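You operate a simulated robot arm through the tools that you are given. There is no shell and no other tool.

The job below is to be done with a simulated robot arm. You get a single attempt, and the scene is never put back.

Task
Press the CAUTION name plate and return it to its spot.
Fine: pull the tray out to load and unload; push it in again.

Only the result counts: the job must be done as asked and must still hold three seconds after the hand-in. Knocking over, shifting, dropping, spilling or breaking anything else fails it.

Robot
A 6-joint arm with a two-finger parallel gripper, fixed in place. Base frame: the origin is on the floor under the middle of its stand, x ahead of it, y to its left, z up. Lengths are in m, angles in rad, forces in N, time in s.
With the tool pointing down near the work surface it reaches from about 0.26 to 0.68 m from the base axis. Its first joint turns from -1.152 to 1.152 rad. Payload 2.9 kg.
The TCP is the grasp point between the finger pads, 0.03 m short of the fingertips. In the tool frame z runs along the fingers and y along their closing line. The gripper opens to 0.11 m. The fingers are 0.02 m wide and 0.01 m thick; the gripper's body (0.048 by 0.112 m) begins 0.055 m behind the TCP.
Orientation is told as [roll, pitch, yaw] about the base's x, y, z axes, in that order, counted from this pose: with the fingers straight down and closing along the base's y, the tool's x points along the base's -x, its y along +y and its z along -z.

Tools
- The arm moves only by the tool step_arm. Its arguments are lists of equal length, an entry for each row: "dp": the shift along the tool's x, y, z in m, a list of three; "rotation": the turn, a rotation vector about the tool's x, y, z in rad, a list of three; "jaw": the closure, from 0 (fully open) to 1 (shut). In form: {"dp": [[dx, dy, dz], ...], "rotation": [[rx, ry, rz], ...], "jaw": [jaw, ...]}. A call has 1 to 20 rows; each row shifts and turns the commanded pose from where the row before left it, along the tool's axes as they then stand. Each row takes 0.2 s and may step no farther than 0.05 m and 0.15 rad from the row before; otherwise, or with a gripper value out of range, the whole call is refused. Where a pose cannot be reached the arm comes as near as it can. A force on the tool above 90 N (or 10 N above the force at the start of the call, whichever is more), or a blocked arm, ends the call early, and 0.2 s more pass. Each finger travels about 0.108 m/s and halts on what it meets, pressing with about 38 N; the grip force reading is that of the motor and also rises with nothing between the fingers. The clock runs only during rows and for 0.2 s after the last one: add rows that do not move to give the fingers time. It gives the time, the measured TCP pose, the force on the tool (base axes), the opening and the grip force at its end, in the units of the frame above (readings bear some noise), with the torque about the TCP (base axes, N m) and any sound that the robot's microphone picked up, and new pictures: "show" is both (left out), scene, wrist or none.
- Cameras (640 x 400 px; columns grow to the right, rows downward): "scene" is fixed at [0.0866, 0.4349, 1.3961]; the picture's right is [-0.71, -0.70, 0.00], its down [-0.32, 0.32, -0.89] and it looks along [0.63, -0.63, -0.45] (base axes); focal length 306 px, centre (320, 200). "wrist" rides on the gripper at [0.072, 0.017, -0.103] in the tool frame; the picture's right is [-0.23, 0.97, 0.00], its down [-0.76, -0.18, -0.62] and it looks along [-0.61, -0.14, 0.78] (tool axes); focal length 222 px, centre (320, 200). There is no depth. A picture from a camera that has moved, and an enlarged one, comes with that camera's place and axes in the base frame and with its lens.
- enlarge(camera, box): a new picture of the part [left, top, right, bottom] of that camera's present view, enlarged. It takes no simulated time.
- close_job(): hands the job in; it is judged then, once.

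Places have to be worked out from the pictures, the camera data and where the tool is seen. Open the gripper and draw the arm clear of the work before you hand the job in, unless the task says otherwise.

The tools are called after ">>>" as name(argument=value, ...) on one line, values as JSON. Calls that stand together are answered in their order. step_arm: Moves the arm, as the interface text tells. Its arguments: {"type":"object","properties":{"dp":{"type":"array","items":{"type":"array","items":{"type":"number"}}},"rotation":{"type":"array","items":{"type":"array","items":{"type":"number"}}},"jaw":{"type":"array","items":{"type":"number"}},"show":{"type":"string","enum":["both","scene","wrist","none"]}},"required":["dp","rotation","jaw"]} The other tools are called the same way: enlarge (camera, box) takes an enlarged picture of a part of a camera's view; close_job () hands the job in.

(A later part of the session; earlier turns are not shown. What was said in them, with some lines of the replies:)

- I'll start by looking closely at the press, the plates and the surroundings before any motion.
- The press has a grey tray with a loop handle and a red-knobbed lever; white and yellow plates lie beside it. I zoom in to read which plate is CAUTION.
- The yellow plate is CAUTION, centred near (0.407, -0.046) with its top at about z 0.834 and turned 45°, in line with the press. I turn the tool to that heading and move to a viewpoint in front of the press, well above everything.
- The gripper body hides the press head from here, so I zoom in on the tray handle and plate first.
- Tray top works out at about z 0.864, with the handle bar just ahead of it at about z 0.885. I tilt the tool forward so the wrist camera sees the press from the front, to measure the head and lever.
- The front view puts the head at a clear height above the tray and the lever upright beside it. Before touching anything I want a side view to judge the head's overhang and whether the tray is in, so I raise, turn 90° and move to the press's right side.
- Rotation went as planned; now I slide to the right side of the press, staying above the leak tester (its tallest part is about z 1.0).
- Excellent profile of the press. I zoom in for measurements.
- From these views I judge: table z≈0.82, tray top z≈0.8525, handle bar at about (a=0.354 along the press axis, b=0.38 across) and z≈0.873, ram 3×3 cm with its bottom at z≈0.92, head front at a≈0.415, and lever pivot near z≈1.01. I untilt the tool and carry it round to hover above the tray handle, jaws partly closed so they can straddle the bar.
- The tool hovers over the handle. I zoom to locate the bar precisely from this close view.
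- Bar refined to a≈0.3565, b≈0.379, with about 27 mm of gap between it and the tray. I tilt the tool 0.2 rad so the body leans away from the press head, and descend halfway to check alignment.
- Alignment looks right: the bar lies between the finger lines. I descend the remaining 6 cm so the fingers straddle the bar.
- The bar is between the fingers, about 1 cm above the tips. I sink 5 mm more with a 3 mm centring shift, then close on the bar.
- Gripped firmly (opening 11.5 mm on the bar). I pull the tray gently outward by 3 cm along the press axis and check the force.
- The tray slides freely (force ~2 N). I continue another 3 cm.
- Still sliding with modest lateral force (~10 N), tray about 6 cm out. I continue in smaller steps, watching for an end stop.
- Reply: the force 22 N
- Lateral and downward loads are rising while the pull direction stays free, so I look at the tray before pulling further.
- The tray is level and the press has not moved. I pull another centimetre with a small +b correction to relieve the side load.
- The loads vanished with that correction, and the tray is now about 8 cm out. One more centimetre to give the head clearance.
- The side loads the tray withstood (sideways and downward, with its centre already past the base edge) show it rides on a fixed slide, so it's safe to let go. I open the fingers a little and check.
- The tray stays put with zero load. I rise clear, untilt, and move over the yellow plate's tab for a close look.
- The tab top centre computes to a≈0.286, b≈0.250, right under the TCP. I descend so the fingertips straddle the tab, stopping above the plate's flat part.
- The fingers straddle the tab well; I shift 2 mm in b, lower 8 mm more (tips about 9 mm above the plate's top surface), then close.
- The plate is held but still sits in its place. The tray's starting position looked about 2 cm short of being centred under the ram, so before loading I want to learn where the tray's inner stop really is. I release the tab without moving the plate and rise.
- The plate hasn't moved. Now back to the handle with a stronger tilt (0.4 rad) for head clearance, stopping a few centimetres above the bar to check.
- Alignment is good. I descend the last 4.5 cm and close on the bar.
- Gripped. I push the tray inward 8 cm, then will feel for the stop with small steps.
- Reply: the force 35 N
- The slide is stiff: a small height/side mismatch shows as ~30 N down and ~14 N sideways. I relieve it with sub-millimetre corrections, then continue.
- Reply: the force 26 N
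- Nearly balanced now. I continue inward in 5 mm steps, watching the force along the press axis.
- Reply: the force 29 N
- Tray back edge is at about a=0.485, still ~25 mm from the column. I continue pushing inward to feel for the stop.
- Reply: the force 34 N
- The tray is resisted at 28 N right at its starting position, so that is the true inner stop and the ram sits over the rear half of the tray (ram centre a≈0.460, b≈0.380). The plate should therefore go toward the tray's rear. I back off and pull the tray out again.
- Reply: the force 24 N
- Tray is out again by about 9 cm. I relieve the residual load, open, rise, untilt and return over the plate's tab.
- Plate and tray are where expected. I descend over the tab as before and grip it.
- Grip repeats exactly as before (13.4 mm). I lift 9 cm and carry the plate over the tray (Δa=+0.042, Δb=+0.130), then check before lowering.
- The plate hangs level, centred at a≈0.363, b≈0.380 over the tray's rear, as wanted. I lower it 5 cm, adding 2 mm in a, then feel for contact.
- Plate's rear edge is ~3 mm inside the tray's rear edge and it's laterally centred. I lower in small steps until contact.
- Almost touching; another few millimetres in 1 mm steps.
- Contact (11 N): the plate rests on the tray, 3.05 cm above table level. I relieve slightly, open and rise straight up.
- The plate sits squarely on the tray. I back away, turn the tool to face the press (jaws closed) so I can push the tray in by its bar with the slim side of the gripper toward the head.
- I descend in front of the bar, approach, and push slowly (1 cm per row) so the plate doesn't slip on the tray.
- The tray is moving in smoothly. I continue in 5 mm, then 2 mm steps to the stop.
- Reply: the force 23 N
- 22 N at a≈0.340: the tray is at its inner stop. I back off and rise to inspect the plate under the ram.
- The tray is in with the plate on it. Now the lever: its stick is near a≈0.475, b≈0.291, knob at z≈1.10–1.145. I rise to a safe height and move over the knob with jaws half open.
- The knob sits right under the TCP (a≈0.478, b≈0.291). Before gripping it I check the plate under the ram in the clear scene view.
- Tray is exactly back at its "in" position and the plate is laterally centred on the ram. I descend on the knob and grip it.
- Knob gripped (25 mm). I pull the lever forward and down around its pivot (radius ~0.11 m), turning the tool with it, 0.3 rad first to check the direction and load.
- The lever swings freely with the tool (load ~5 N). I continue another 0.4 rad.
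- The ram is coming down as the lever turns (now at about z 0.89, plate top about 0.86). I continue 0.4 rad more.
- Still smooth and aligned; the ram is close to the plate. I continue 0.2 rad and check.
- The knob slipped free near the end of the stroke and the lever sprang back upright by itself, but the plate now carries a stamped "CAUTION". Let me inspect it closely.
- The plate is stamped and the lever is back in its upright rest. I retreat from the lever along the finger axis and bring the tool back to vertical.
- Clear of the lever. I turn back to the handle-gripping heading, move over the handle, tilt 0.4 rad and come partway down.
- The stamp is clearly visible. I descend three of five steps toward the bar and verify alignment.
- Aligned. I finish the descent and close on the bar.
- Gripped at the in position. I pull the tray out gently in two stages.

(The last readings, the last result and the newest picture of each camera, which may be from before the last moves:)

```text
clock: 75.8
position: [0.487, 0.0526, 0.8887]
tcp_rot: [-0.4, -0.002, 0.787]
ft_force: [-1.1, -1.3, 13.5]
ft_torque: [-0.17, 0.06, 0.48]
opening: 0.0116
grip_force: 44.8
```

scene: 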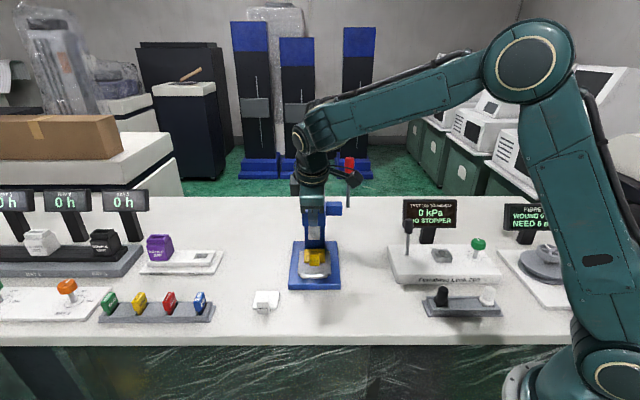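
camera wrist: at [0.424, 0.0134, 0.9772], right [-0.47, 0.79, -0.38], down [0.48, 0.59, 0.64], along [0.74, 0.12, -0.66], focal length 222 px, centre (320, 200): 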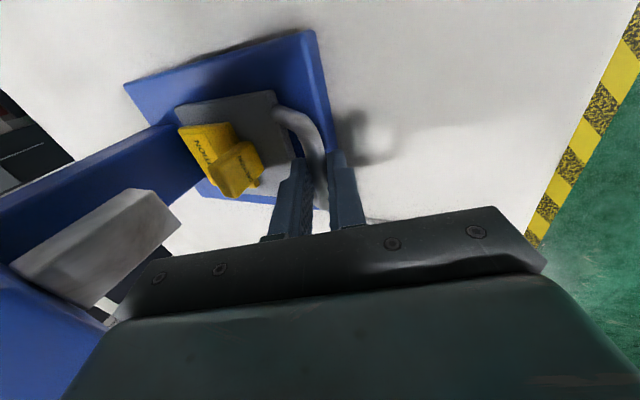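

>>> step_arm(dp=[[0, 0.0136, -0.0062], [0, 0.0138, -0.0058], [0, 0.0138, -0.0058], [0, 0.0046, -0.0019], [0, 0, 0]], rotation=[[0, 0, 0], [0, 0, 0], [0, 0, 0], [0, 0, 0], [0, 0, 0]], jaw=[0.95, 0.95, 0.95, 0.95, 0.95], show="both")

```text
clock: 77.0
position: [0.449, 0.0891, 0.8869]
tcp_rot: [-0.398, -0.003, 0.788]
ft_force: [8.0, 6.9, -8.1]
ft_torque: [0.38, -0.38, 0.71]
opening: 0.0114
grip_force: 45.3
camera wrist: at [0.3593, 0.0779, 0.9773], right [-0.48, 0.79, -0.38], down [0.48, 0.59, 0.64], along [0.74, 0.13, -0.67], focal length 222 px, centre (320, 200)
```

scene: 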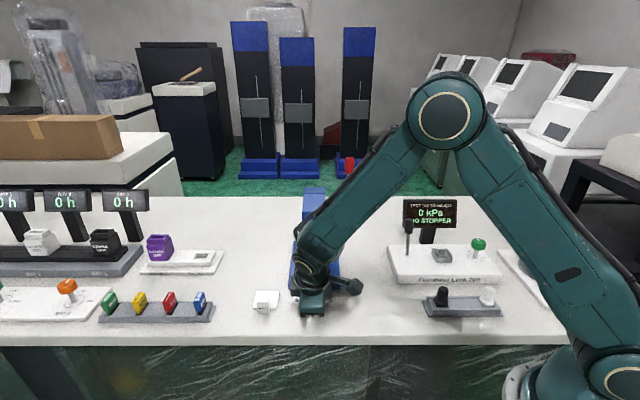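
wrist: 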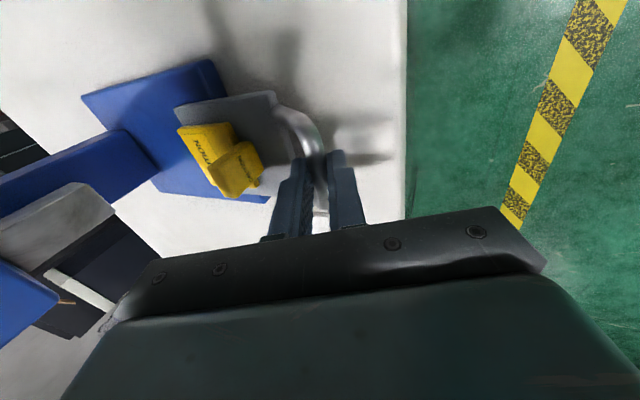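

Tray is out ~9.2 cm with the plate riding along. I release, rise, untilt and move over the plate's tab.

>>> step_arm(dp=[[0, 0, 0], [0, 0, 0], [0, -0.0156, -0.0368], [0, -0.0156, -0.0368], [0, -0.0117, -0.0276], [0, 0, 0], [0, 0, 0], [0, 0, 0], [0, -0.038, 0], [0, -0.038, 0], [0, 0, 0]], rotation=[[0, 0, 0], [0, 0, 0], [0, 0, 0], [0, 0, 0], [0, 0, 0], [-0.1334, 0, 0], [-0.1333, 0, 0], [-0.1333, 0, 0], [0, 0, 0], [0, 0, 0], [0, 0, 0]], jaw=[0.75, 0.68, 0.68, 0.68, 0.68, 0.68, 0.66, 0.65, 0.65, 0.65, 0.65], show="both")

>>> enlarge(camera="wrist", box=[180, 40, 440, 220])

>>> enlarge(camera="scene", box=[285, 240, 345, 310])

```text
clock: 79.4
position: [0.5034, 0.0347, 0.999]
tcp_rot: [0.001, 0.0, 0.786]
ft_force: [0.2, -0.6, 0.9]
ft_torque: [-0.01, 0.01, -0.01]
opening: 0.0383
grip_force: 0.0
camera wrist: at [0.4402, -0.0045, 1.1016], right [-0.53, 0.85, 0.0], down [0.66, 0.41, 0.62], along [0.53, 0.33, -0.78], focal length 222 px, centre (320, 200)
```

scene: 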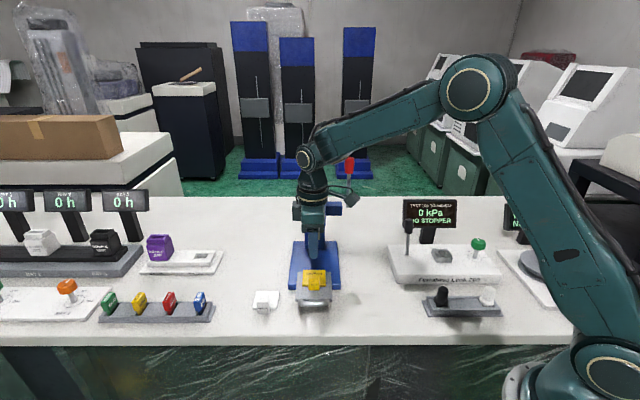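
wrist: 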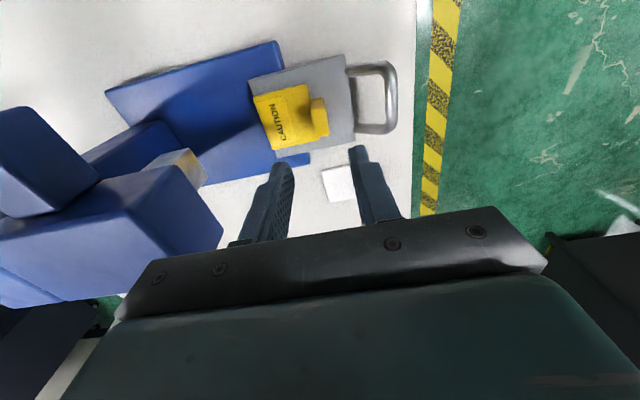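

```text
2.22 times, centred on (310, 130) of wrist
camera zoom: at [0.4402, -0.0045, 1.1016], right [-0.53, 0.85, 0.0], down [0.66, 0.41, 0.62], along [0.53, 0.33, -0.78], focal length 494 px, centre (342, 356)
```

zoom: 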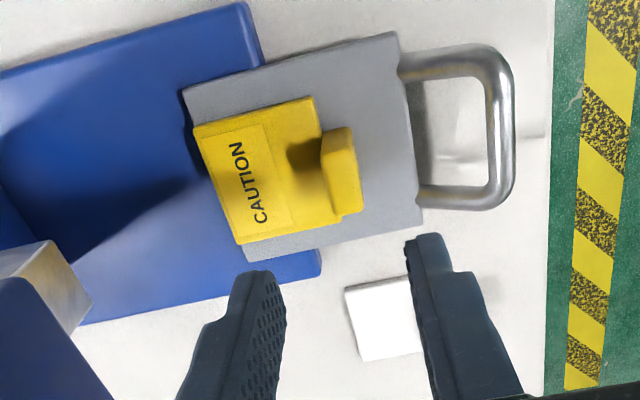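

```text
5.71 times, centred on (315, 275) of scene
camera zoom: at [0.0866, 0.4349, 1.3961], right [-0.71, -0.7, 0.0], down [-0.32, 0.32, -0.89], along [0.63, -0.63, -0.45], focal length 1746 px, centre (349, -229)
```

zoom: 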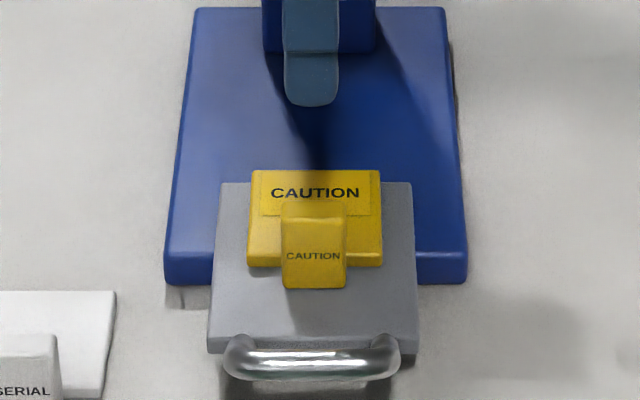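

The plate sits exactly where I placed it, now fully stamped. I descend over the tab (small b correction) and check before closing.

>>> step_arm(dp=[[-0.001, 0, 0.04], [0, 0, 0.04], [0, 0, 0.0185], [0, 0, 0]], rotation=[[0, 0, 0], [0, 0, 0], [0, 0, 0], [0, 0, 0]], jaw=[0.65, 0.65, 0.65, 0.65], show="wrist")

>>> enlarge(camera="wrist", box=[220, 100, 420, 240])

>>> enlarge(camera="scene", box=[285, 240, 345, 310])

```text
clock: 80.4
position: [0.5025, 0.0353, 0.9005]
tcp_rot: [-0.001, -0.002, 0.784]
ft_force: [-0.2, 0.4, -1.0]
ft_torque: [-0.03, -0.01, -0.01]
opening: 0.0385
grip_force: 0.0
camera wrist: at [0.439, -0.003, 1.0029], right [-0.53, 0.85, 0.0], down [0.66, 0.41, 0.62], along [0.53, 0.33, -0.78], focal length 222 px, centre (320, 200)
```

wrist: 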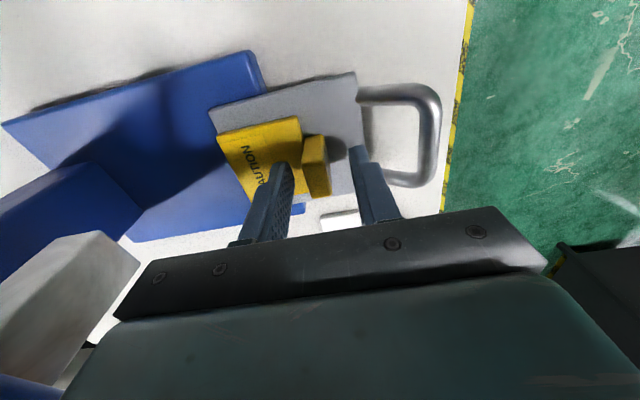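

```text
2.86 times, centred on (320, 170) of wrist
camera zoom: at [0.439, -0.003, 1.0029], right [-0.53, 0.85, 0.0], down [0.66, 0.41, 0.62], along [0.53, 0.33, -0.78], focal length 635 px, centre (320, 286)
```

zoom: 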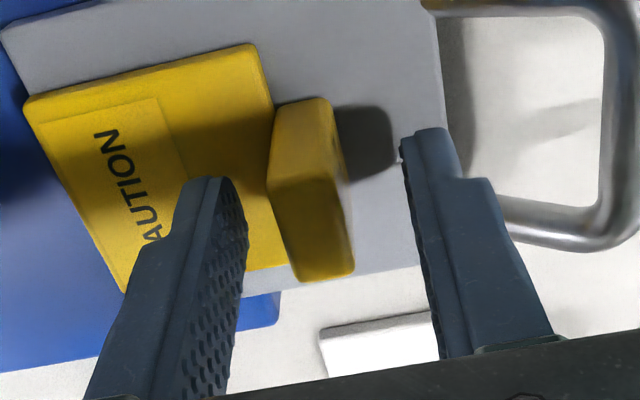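

```text
5.71 times, centred on (315, 275) of scene
camera zoom: at [0.0866, 0.4349, 1.3961], right [-0.71, -0.7, 0.0], down [-0.32, 0.32, -0.89], along [0.63, -0.63, -0.45], focal length 1746 px, centre (349, -229)
```

zoom: 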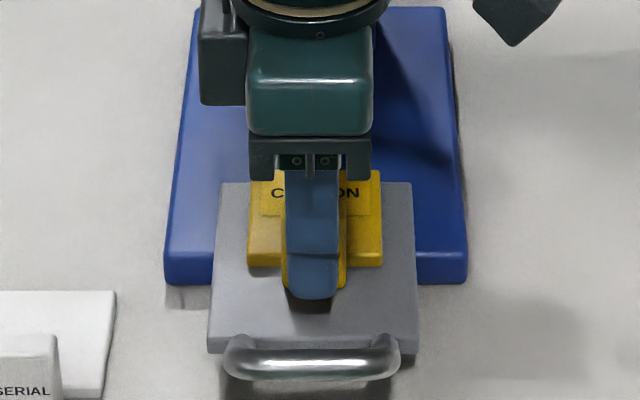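

Well aligned. I close on the tab and lift.

>>> step_arm(dp=[[0, 0, 0], [0, 0, 0], [0, 0, 0], [0, 0, -0.02], [0, 0, -0.03], [0, 0, 0]], rotation=[[0, 0, 0], [0, 0, 0], [0, 0, 0], [0, 0, 0], [0, 0, 0], [0, 0, 0]], jaw=[0.95, 0.95, 0.95, 0.95, 0.95, 0.95], show="both")

>>> enlarge(camera="wrist", box=[160, 60, 420, 240])

```text
clock: 81.8
position: [0.5043, 0.0347, 0.9513]
tcp_rot: [0.003, 0.0, 0.786]
ft_force: [0.9, 0.1, -0.5]
ft_torque: [-0.03, 0.03, -0.02]
opening: 0.0133
grip_force: 38.4
camera wrist: at [0.4414, -0.0035, 1.0538], right [-0.53, 0.85, 0.0], down [0.66, 0.41, 0.62], along [0.53, 0.33, -0.78], focal length 222 px, centre (320, 200)
```

scene: 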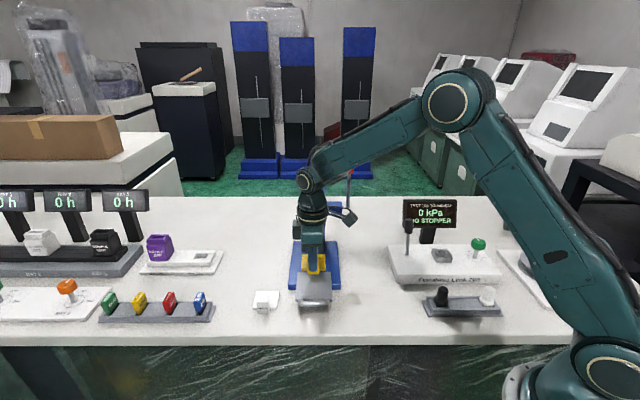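
wrist: 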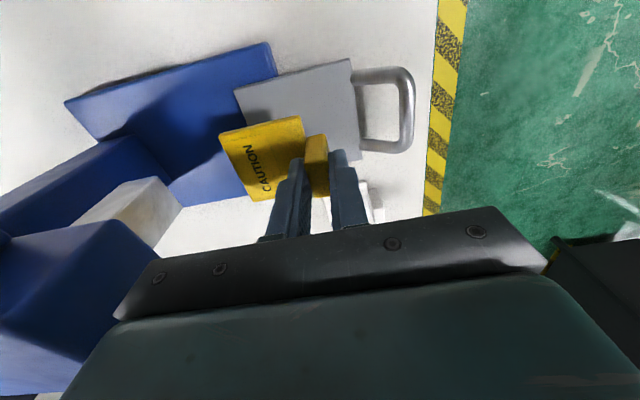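

```text
2.22 times, centred on (290, 150) of wrist
camera zoom: at [0.4414, -0.0035, 1.0538], right [-0.53, 0.85, 0.0], down [0.66, 0.41, 0.62], along [0.53, 0.33, -0.78], focal length 494 px, centre (387, 311)
```

zoom: 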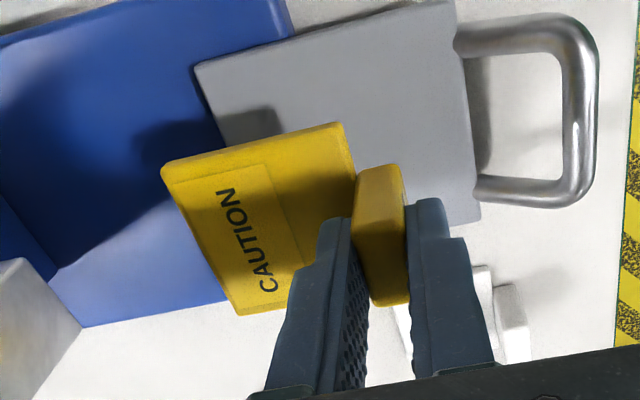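

Held level again. I lift a bit and carry the plate back over its original spot (Δa=-0.0453, Δb=-0.130), then lower most of the way.

>>> step_arm(dp=[[0, 0, -0.04], [0.03248, 0.01133, 0], [0.03248, 0.01133, 0], [0.03248, 0.01133, 0], [0.03248, 0.01133, 0], [0, 0, 0.035], [0, 0, 0.035], [0, 0, 0.035], [0, 0, 0]], rotation=[[0, 0, 0], [0, 0, 0], [0, 0, 0], [0, 0, 0], [0, 0, 0], [0, 0, 0], [0, 0, 0], [0, 0, 0], [0, 0, 0]], jaw=[0.95, 0.95, 0.95, 0.95, 0.95, 0.95, 0.95, 0.95, 0.95], show="both")

>>> enlarge(camera="scene", box=[335, 260, 395, 320])

>>> enlarge(camera="wrist", box=[220, 100, 420, 240])

```text
clock: 83.8
position: [0.3808, -0.0274, 0.8824]
tcp_rot: [-0.001, -0.001, 0.785]
ft_force: [-0.6, 0.8, -0.9]
ft_torque: [0.0, 0.02, 0.01]
opening: 0.0132
grip_force: 37.8
camera wrist: at [0.317, -0.0648, 0.9867], right [-0.53, 0.85, 0.0], down [0.66, 0.41, 0.62], along [0.53, 0.33, -0.78], focal length 222 px, centre (320, 200)
```

scene: 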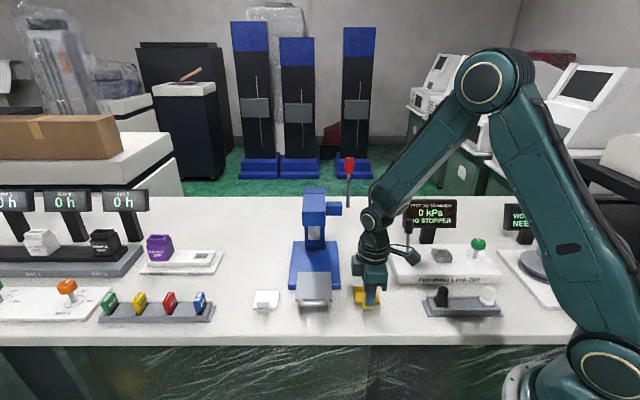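
wrist: 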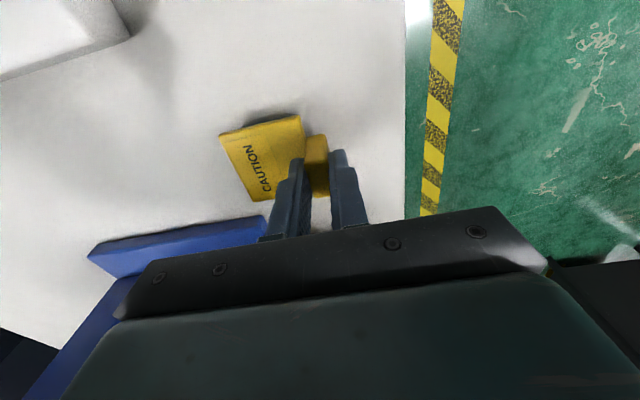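

```text
6.67 times, centred on (365, 290) of scene
camera zoom: at [0.0866, 0.4349, 1.3961], right [-0.71, -0.7, 0.0], down [-0.32, 0.32, -0.89], along [0.63, -0.63, -0.45], focal length 2038 px, centre (20, -400)
```

zoom: 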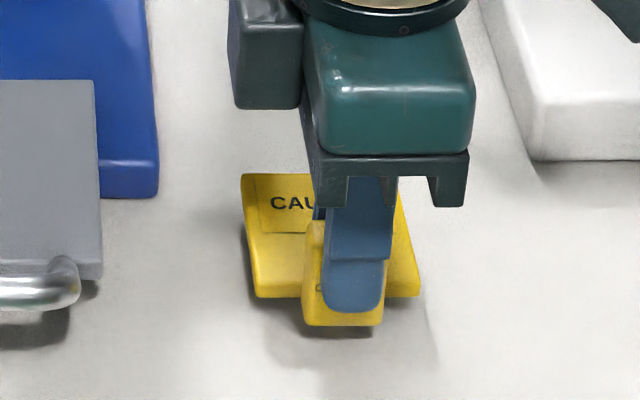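

```text
2.86 times, centred on (320, 170) of wrist
camera zoom: at [0.317, -0.0648, 0.9867], right [-0.53, 0.85, 0.0], down [0.66, 0.41, 0.62], along [0.53, 0.33, -0.78], focal length 635 px, centre (320, 286)
```

zoom: 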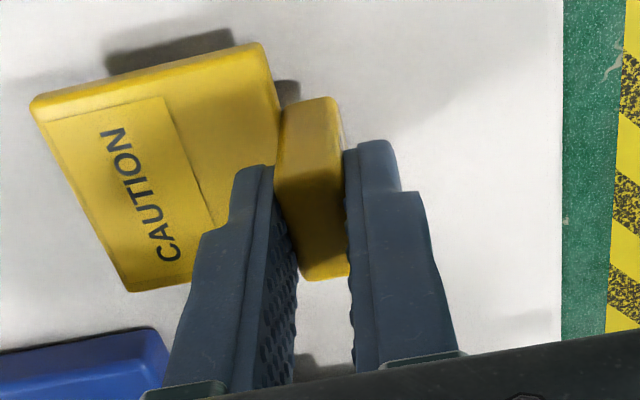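

Nearly there; readings are noisy at the 1–2 mm level, so I'll use the scene picture as reference. I lower 12 mm more and compare with the original plate outline.

>>> step_arm(dp=[[0, 0, 0.006], [0, 0, 0.005], [0, 0, 0]], rotation=[[0, 0, 0], [0, 0, 0], [0, 0, 0]], jaw=[0.95, 0.95, 0.95], show="none")

>>> enlarge(camera="scene", box=[345, 280, 385, 320])

>>> enlarge(camera="scene", box=[335, 260, 395, 320])

```text
clock: 84.6
position: [0.3799, -0.0253, 0.8733]
tcp_rot: [0.0, 0.001, 0.787]
ft_force: [-0.6, 0.0, 0.2]
ft_torque: [0.04, 0.02, 0.01]
opening: 0.0132
grip_force: 37.8
```

```text
10.00 times, centred on (365, 300) of scene
camera zoom: at [0.0866, 0.4349, 1.3961], right [-0.71, -0.7, 0.0], down [-0.32, 0.32, -0.89], along [0.63, -0.63, -0.45], focal length 3056 px, centre (-130, -800)
```

zoom: 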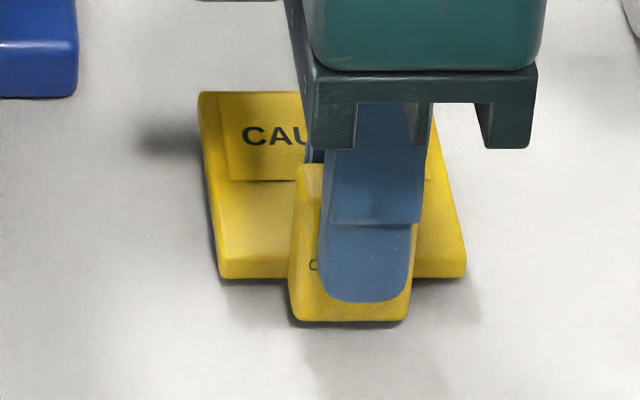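

```text
6.67 times, centred on (365, 290) of scene
camera zoom: at [0.0866, 0.4349, 1.3961], right [-0.71, -0.7, 0.0], down [-0.32, 0.32, -0.89], along [0.63, -0.63, -0.45], focal length 2038 px, centre (20, -400)
```

zoom: 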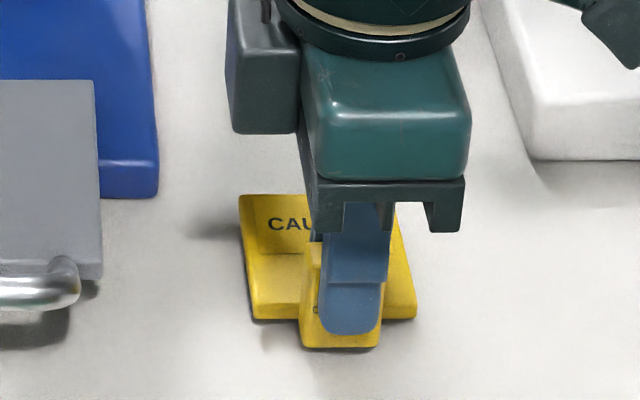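

Laterally it matches the original outline to within a fraction of a millimetre; it's about 5 mm above the table. I lower in small steps to contact.

>>> step_arm(dp=[[0, 0, 0.002], [0, 0, 0.001], [0, 0, 0.001], [0, 0, 0]], rotation=[[0, 0, 0], [0, 0, 0], [0, 0, 0], [0, 0, 0]], jaw=[0.95, 0.95, 0.95, 0.95], show="none")

>>> enlarge(camera="scene", box=[345, 280, 385, 320])

```text
clock: 85.6
position: [0.3813, -0.0259, 0.8697]
tcp_rot: [0.001, -0.001, 0.787]
ft_force: [0.9, -0.5, -0.3]
ft_torque: [0.02, 0.0, -0.01]
opening: 0.0134
grip_force: 38.0
```

```text
10.00 times, centred on (365, 300) of scene
camera zoom: at [0.0866, 0.4349, 1.3961], right [-0.71, -0.7, 0.0], down [-0.32, 0.32, -0.89], along [0.63, -0.63, -0.45], focal length 3056 px, centre (-130, -800)
```

zoom: 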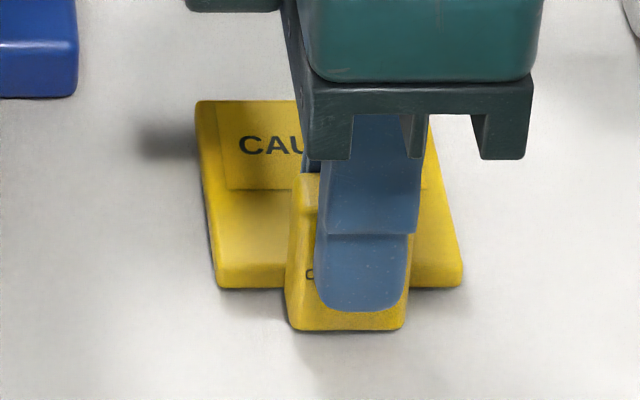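

>>> step_arm(dp=[[0, 0, 0.001], [0, 0, 0.001], [0, 0, 0]], rotation=[[0, 0, 0], [0, 0, 0], [0, 0, 0]], jaw=[0.95, 0.95, 0.95], show="none")

>>> enlarge(camera="scene", box=[345, 280, 385, 320])

```text
clock: 86.4
position: [0.3808, -0.0262, 0.867]
tcp_rot: [-0.001, -0.001, 0.786]
ft_force: [-0.4, 1.0, -0.9]
ft_torque: [0.01, 0.0, -0.01]
opening: 0.0131
grip_force: 37.8
```

```text
10.00 times, centred on (365, 300) of scene
camera zoom: at [0.0866, 0.4349, 1.3961], right [-0.71, -0.7, 0.0], down [-0.32, 0.32, -0.89], along [0.63, -0.63, -0.45], focal length 3056 px, centre (-130, -800)
```

zoom: 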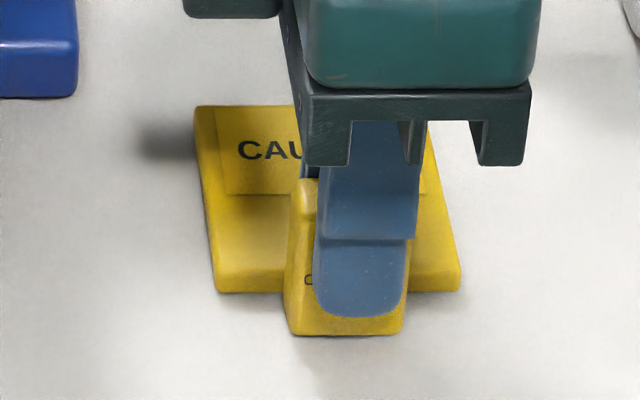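

About 1.2 mm off toward +b and just above the table. I correct that and touch down.

>>> step_arm(dp=[[0.0012, 0, 0], [0, 0, 0.001], [0, 0, 0]], rotation=[[0, 0, 0], [0, 0, 0], [0, 0, 0]], jaw=[0.95, 0.95, 0.95], show="none")

>>> enlarge(camera="scene", box=[345, 280, 385, 320])

```text
clock: 87.2
position: [0.3796, -0.0268, 0.868]
tcp_rot: [-0.001, -0.004, 0.787]
ft_force: [-0.2, 4.4, 23.1]
ft_torque: [-0.05, 0.1, 0.01]
opening: 0.0133
grip_force: 38.2
```

```text
10.00 times, centred on (365, 300) of scene
camera zoom: at [0.0863, 0.435, 1.3961], right [-0.71, -0.7, 0.0], down [-0.32, 0.32, -0.89], along [0.63, -0.63, -0.45], focal length 3056 px, centre (-130, -800)
```

zoom: 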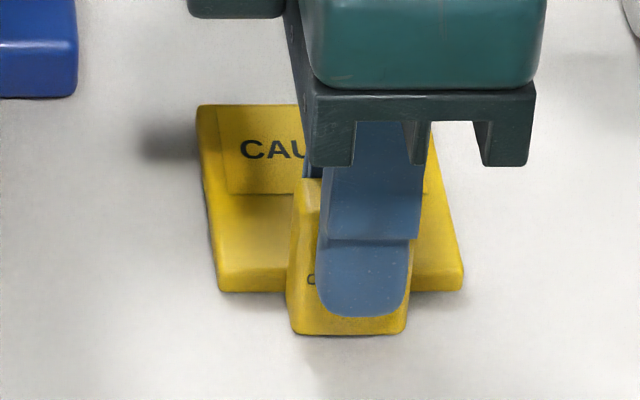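

Touched down (23 N), within about a millimetre of the original outline. I relieve the pressure, open, and rise.

>>> step_arm(dp=[[0, 0, -0.001], [0, 0, 0], [0, 0, 0], [0, 0, -0.02], [0, 0, -0.05], [0, 0, -0.05], [0, 0, 0]], rotation=[[0, 0, 0], [0, 0, 0], [0, 0, 0], [0, 0, 0], [0, 0, 0], [0, 0, 0], [0, 0, 0]], jaw=[0.95, 0.75, 0.68, 0.68, 0.68, 0.68, 0.68], show="both")

>>> enlarge(camera="scene", box=[345, 280, 385, 320])

>>> enlarge(camera="wrist", box=[200, 60, 440, 240])

```text
clock: 88.8
position: [0.38, -0.0267, 0.9891]
tcp_rot: [0.001, -0.001, 0.784]
ft_force: [0.1, 0.6, 0.0]
ft_torque: [0.01, -0.01, 0.0]
opening: 0.0354
grip_force: 0.2
camera wrist: at [0.317, -0.0649, 1.0926], right [-0.53, 0.85, 0.0], down [0.66, 0.41, 0.62], along [0.53, 0.33, -0.78], focal length 222 px, centre (320, 200)
```

scene: 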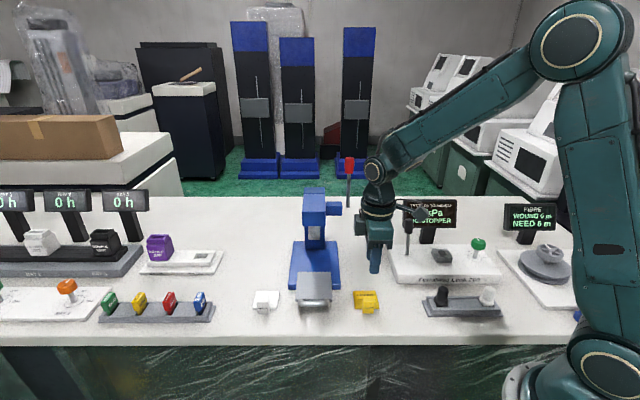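
wrist: 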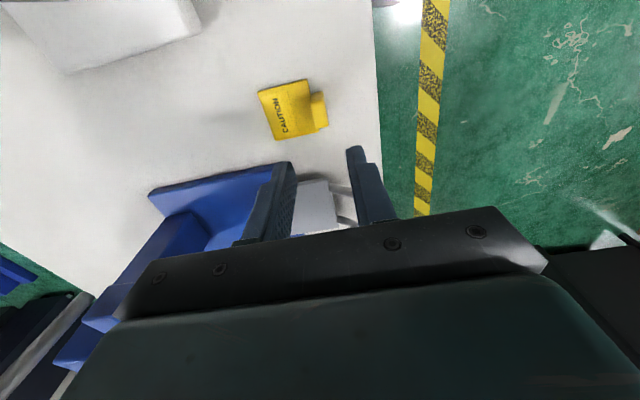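

```text
10.00 times, centred on (365, 300) of scene
camera zoom: at [0.0866, 0.4349, 1.3961], right [-0.71, -0.7, 0.0], down [-0.32, 0.32, -0.89], along [0.63, -0.63, -0.45], focal length 3056 px, centre (-130, -800)
```

zoom: 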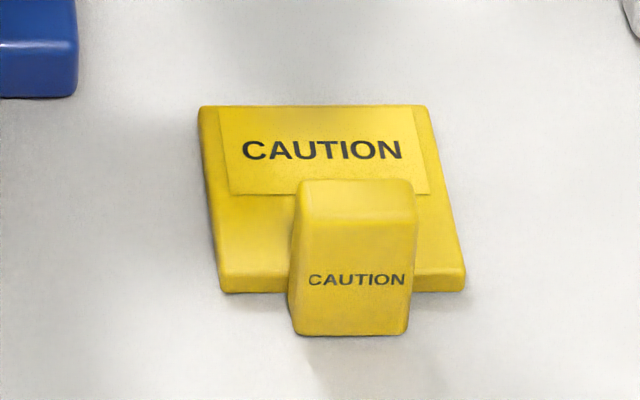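

```text
2.22 times, centred on (320, 150) of wrist
camera zoom: at [0.317, -0.0649, 1.0926], right [-0.53, 0.85, 0.0], down [0.66, 0.41, 0.62], along [0.53, 0.33, -0.78], focal length 494 px, centre (320, 311)
```

zoom: 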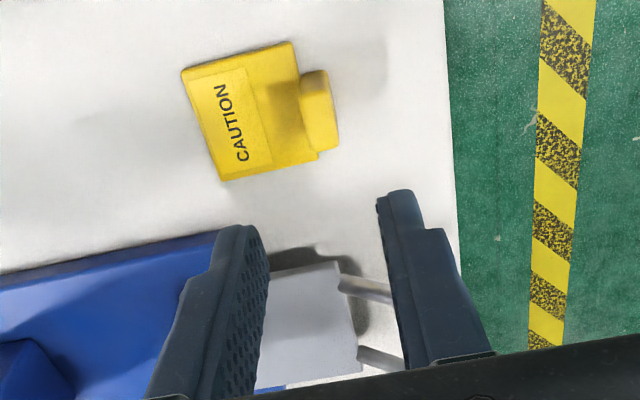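

The stamped plate is back on its spot, matching the original outline to within about 0.5 mm. Now I go round to the front of the tray, turn and close the fingers to push the tray in.

>>> step_arm(dp=[[-0.0327, 0.0177, 0], [-0.0327, 0.0177, 0], [-0.0327, 0.0177, 0], [-0.0327, 0.0177, 0], [0, 0, 0], [0, 0, 0], [0, 0, 0], [0, 0, 0], [0, 0, 0], [0, 0, 0], [0, 0, 0], [0, 0, 0], [0, 0, 0], [0, 0, 0], [0, 0, 0], [0, 0, 0]], rotation=[[0, 0, 0], [0, 0, 0], [0, 0, 0], [0, 0, 0], [0, 0, 0.1428], [0, 0, 0.1428], [0, 0, 0.1428], [0, 0, 0.1428], [0, 0, 0.1428], [0, 0, 0.1428], [0, 0, 0.1428], [0, 0, 0.1428], [0, 0, 0.1428], [0, 0, 0.1428], [0, 0, 0.1428], [0, 0, 0]], jaw=[0.68, 0.68, 0.7, 0.75, 0.8, 0.85, 0.9, 0.95, 1, 1, 1, 1, 1, 1, 1, 1], show="both")

```text
clock: 92.2
position: [0.4214, 0.1167, 0.9875]
tcp_rot: [0.001, 0.002, -0.785]
ft_force: [0.3, 0.7, -0.1]
ft_torque: [0.0, -0.02, 0.03]
opening: 0.0001
grip_force: 38.1
camera wrist: at [0.3827, 0.1802, 1.0908], right [0.85, 0.53, 0.0], down [0.41, -0.67, 0.62], along [0.33, -0.53, -0.78], focal length 222 px, centre (320, 200)
```

scene: 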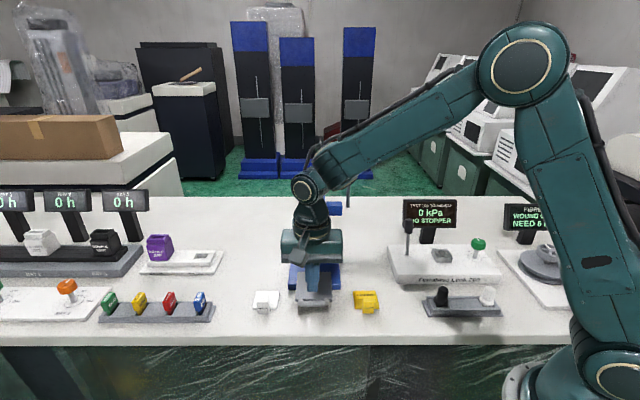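
wrist: 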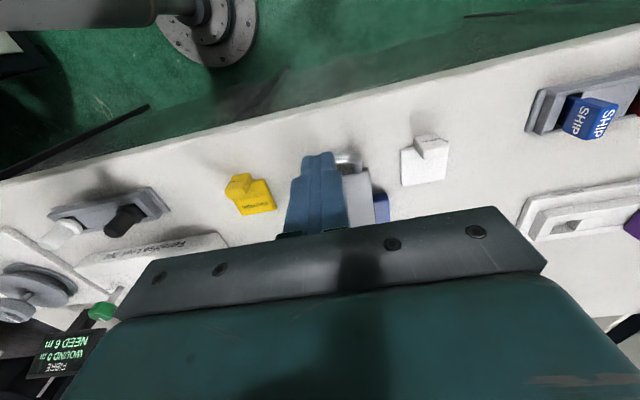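

In position in front of the bar. I descend and push the tray in slowly.

>>> step_arm(dp=[[0, 0, 0.035], [0, 0, 0.035], [0, 0, 0.0335], [-0.018, 0, 0], [-0.01, 0, 0], [-0.01, 0, 0], [-0.01, 0, 0], [-0.01, 0, 0], [-0.01, 0, 0], [-0.01, 0, 0], [-0.01, 0, 0], [-0.01, 0, 0], [-0.005, 0, 0], [-0.005, 0, 0], [-0.005, 0, 0], [-0.005, 0, 0], [0, 0, 0]], rotation=[[0, 0, 0], [0, 0, 0], [0, 0, 0], [0, 0, 0], [0, 0, 0], [0, 0, 0], [0, 0, 0], [0, 0, 0], [0, 0, 0], [0, 0, 0], [0, 0, 0], [0, 0, 0], [0, 0, 0], [0, 0, 0], [0, 0, 0], [0, 0, 0], [0, 0, 0]], jaw=[1, 1, 1, 1, 1, 1, 1, 1, 1, 1, 1, 1, 1, 1, 1, 1, 1], show="both")

```text
clock: 95.8
position: [0.5054, 0.0315, 0.884]
tcp_rot: [0.003, 0.002, -0.782]
ft_force: [0.6, -0.4, 0.3]
ft_torque: [-0.03, -0.01, 0.0]
opening: 0.0002
grip_force: 37.3
camera wrist: at [0.4664, 0.0966, 0.9875], right [0.85, 0.53, 0.0], down [0.41, -0.66, 0.62], along [0.33, -0.53, -0.78], focal length 222 px, centre (320, 200)
```

scene: 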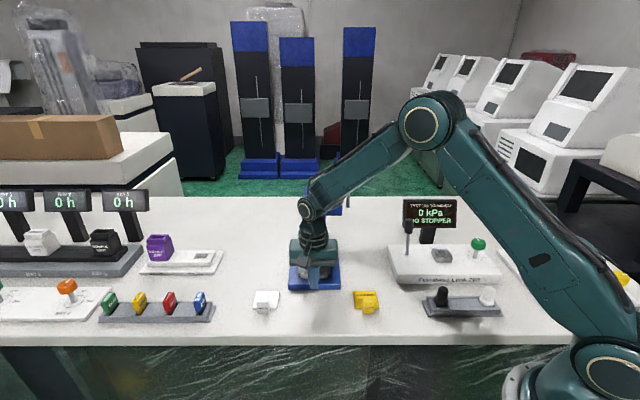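
wrist: 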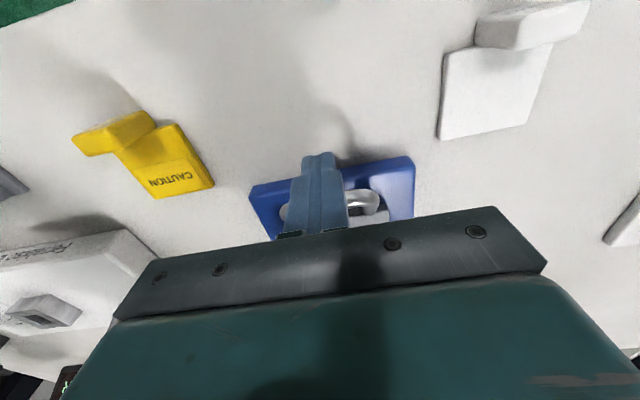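

Almost in; last millimetres to the stop.

>>> step_arm(dp=[[-0.002, 0, 0], [-0.002, 0, 0], [-0.002, 0, 0], [0, 0, 0]], rotation=[[0, 0, 0], [0, 0, 0], [0, 0, 0], [0, 0, 0]], jaw=[1, 1, 1, 1], show="none")

```text
clock: 96.8
position: [0.5089, 0.0291, 0.8848]
tcp_rot: [0.001, 0.003, -0.781]
ft_force: [-9.0, 8.9, 5.1]
ft_torque: [0.02, 0.09, 0.05]
opening: 0.0
grip_force: 37.8
```

>>> step_arm(dp=[[-0.0015, 0, 0], [0, 0, 0]], rotation=[[0, 0, 0], [0, 0, 0]], jaw=[1, 1], show="none")

```text
clock: 97.4
position: [0.5097, 0.0298, 0.8845]
tcp_rot: [-0.001, 0.006, -0.78]
ft_force: [-21.8, 17.6, 12.2]
ft_torque: [0.07, 0.17, 0.03]
opening: 0.0002
grip_force: 37.8
```

Firmly at the stop (28 N). I back straight off, rise, open the gripper and draw the arm clear.

>>> step_arm(dp=[[0.01, 0, 0], [0.03, 0, 0], [0.04, 0, 0], [0.04, 0, -0.02], [0, 0, -0.045], [0, 0, -0.045], [0, 0, -0.045], [0, 0, -0.045], [0, -0.03, -0.03], [0, -0.03, -0.03], [0, 0, 0]], rotation=[[0, 0, 0], [0, 0, 0], [0, 0, 0], [0, 0, 0], [0, 0, 0], [0, 0, 0], [0, 0, 0], [0, 0, 0], [0, 0, 0], [0, 0, 0], [0, 0, 0]], jaw=[1, 1, 1, 1, 0.9, 0.75, 0.6, 0.45, 0.3, 0.1, 0], show="both")

>>> enlarge(camera="scene", box=[245, 180, 395, 320])

>>> enlarge(camera="scene", box=[345, 280, 385, 320])

>>> enlarge(camera="scene", box=[280, 180, 360, 300])

```text
clock: 99.8
position: [0.383, 0.0704, 1.1433]
tcp_rot: [0.0, 0.001, -0.784]
ft_force: [-0.1, 0.4, 0.3]
ft_torque: [-0.03, 0.01, -0.03]
opening: 0.11
grip_force: 0.1
camera wrist: at [0.3442, 0.1345, 1.2466], right [0.85, 0.53, 0.0], down [0.41, -0.66, 0.62], along [0.33, -0.53, -0.78], focal length 222 px, centre (320, 200)
```

scene: 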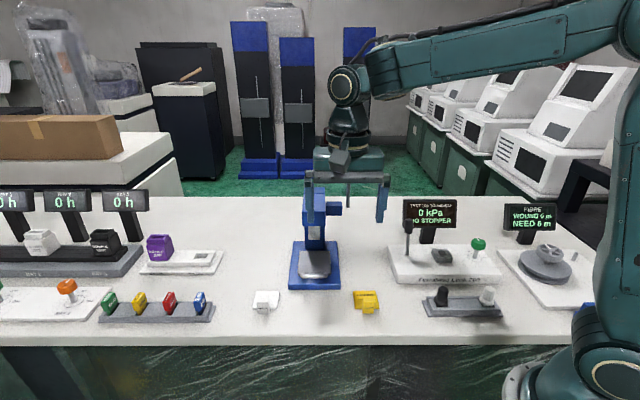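
wrist: 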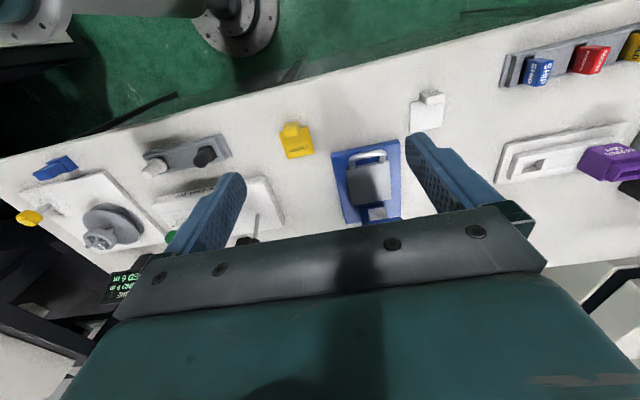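

```text
2.86 times, centred on (320, 250) of scene
camera zoom: at [0.0866, 0.4349, 1.3961], right [-0.71, -0.7, 0.0], down [-0.32, 0.32, -0.89], along [0.63, -0.63, -0.45], focal length 873 px, centre (320, 57)
```

zoom: 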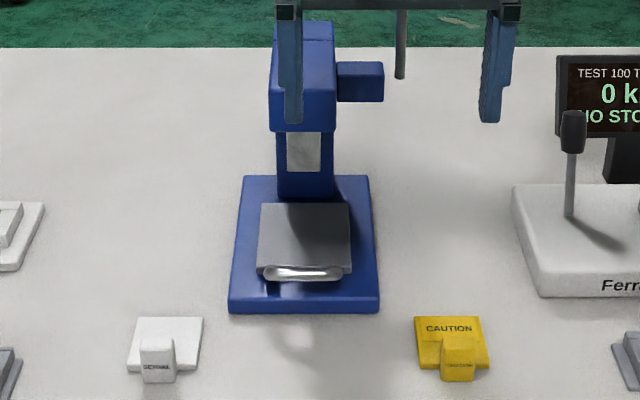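

```text
10.00 times, centred on (365, 300) of scene
camera zoom: at [0.0866, 0.4349, 1.3961], right [-0.71, -0.7, 0.0], down [-0.32, 0.32, -0.89], along [0.63, -0.63, -0.45], focal length 3056 px, centre (-130, -800)
```

zoom: 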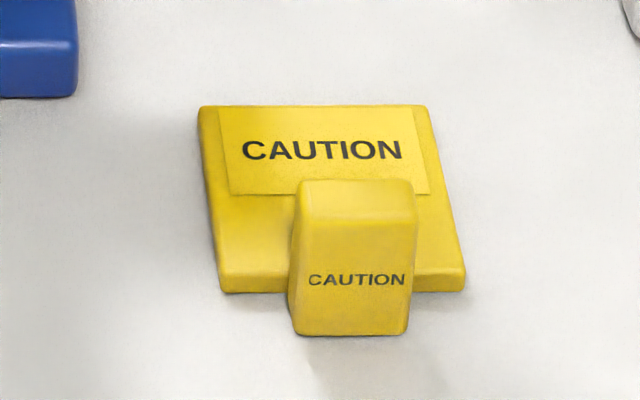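

```text
3.33 times, centred on (320, 240) of scene
camera zoom: at [0.0866, 0.4349, 1.3961], right [-0.71, -0.7, 0.0], down [-0.32, 0.32, -0.89], along [0.63, -0.63, -0.45], focal length 1019 px, centre (320, 67)
```

zoom: 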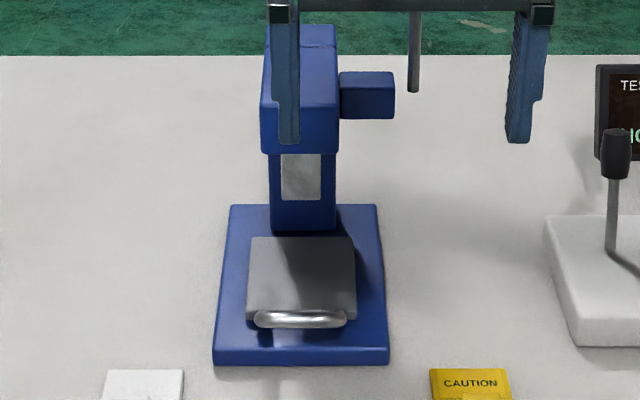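

Everything matches the starting scene: tray fully in, lever upright, SERIAL plate untouched, and the CAUTION plate stamped and back on its spot. I raise the open gripper further clear before handing in.

>>> step_arm(dp=[[0, 0, -0.04], [0, 0, -0.04], [0, 0, -0.04], [0, 0, 0], [0, 0, 0]], rotation=[[0, 0, 0], [0, 0, 0], [0, 0, 0], [0, 0, 0], [0, 0, 0]], jaw=[0, 0, 0, 0, 0], show="scene")

```text
clock: 101.0
position: [0.3841, 0.0694, 1.2664]
tcp_rot: [0.003, 0.0, -0.785]
ft_force: [0.3, 0.1, 0.1]
ft_torque: [0.01, 0.01, -0.02]
opening: 0.1101
grip_force: 0.0
```

scene: 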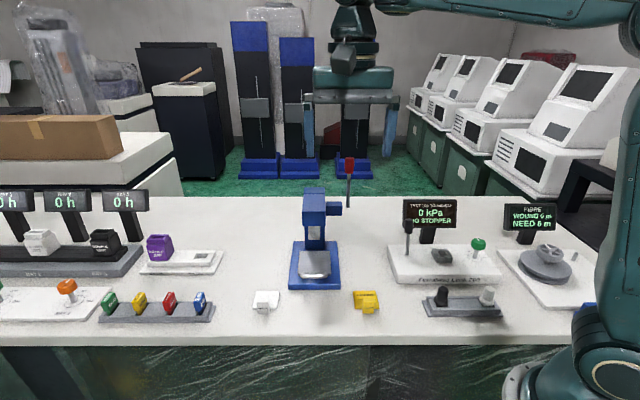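

The arm is clear, the gripper open, and the scene is settled with the stamped CAUTION plate on its spot and the tray in. Handing in.

>>> close_job()

```text
The job is handed in.
```

The CAUTION plate has been pressed and put back, and I've handed the job in. I haven't been told how it was judged.

- **Plate:** it now shows a stamped "CAUTION". It sits within about half a millimetre of where it started, judging by the scene camera.
- **Press:** the tray is pushed back in against its inner stop. The lever is upright again.
- **Lever slip:** the knob slipped out of the gripper near the end of the stroke and the lever sprang back by itself. When I looked right afterwards, the plate was already stamped and the tray hadn't moved.
- **Tray pulled twice before pressing:** I pulled it out, pushed it back in to find its inner stop, then pulled it out again to load the plate.
- **Everything else:** the SERIAL plate and the other items look unmoved in the final pictures. The gripper is open and the arm is raised clear.
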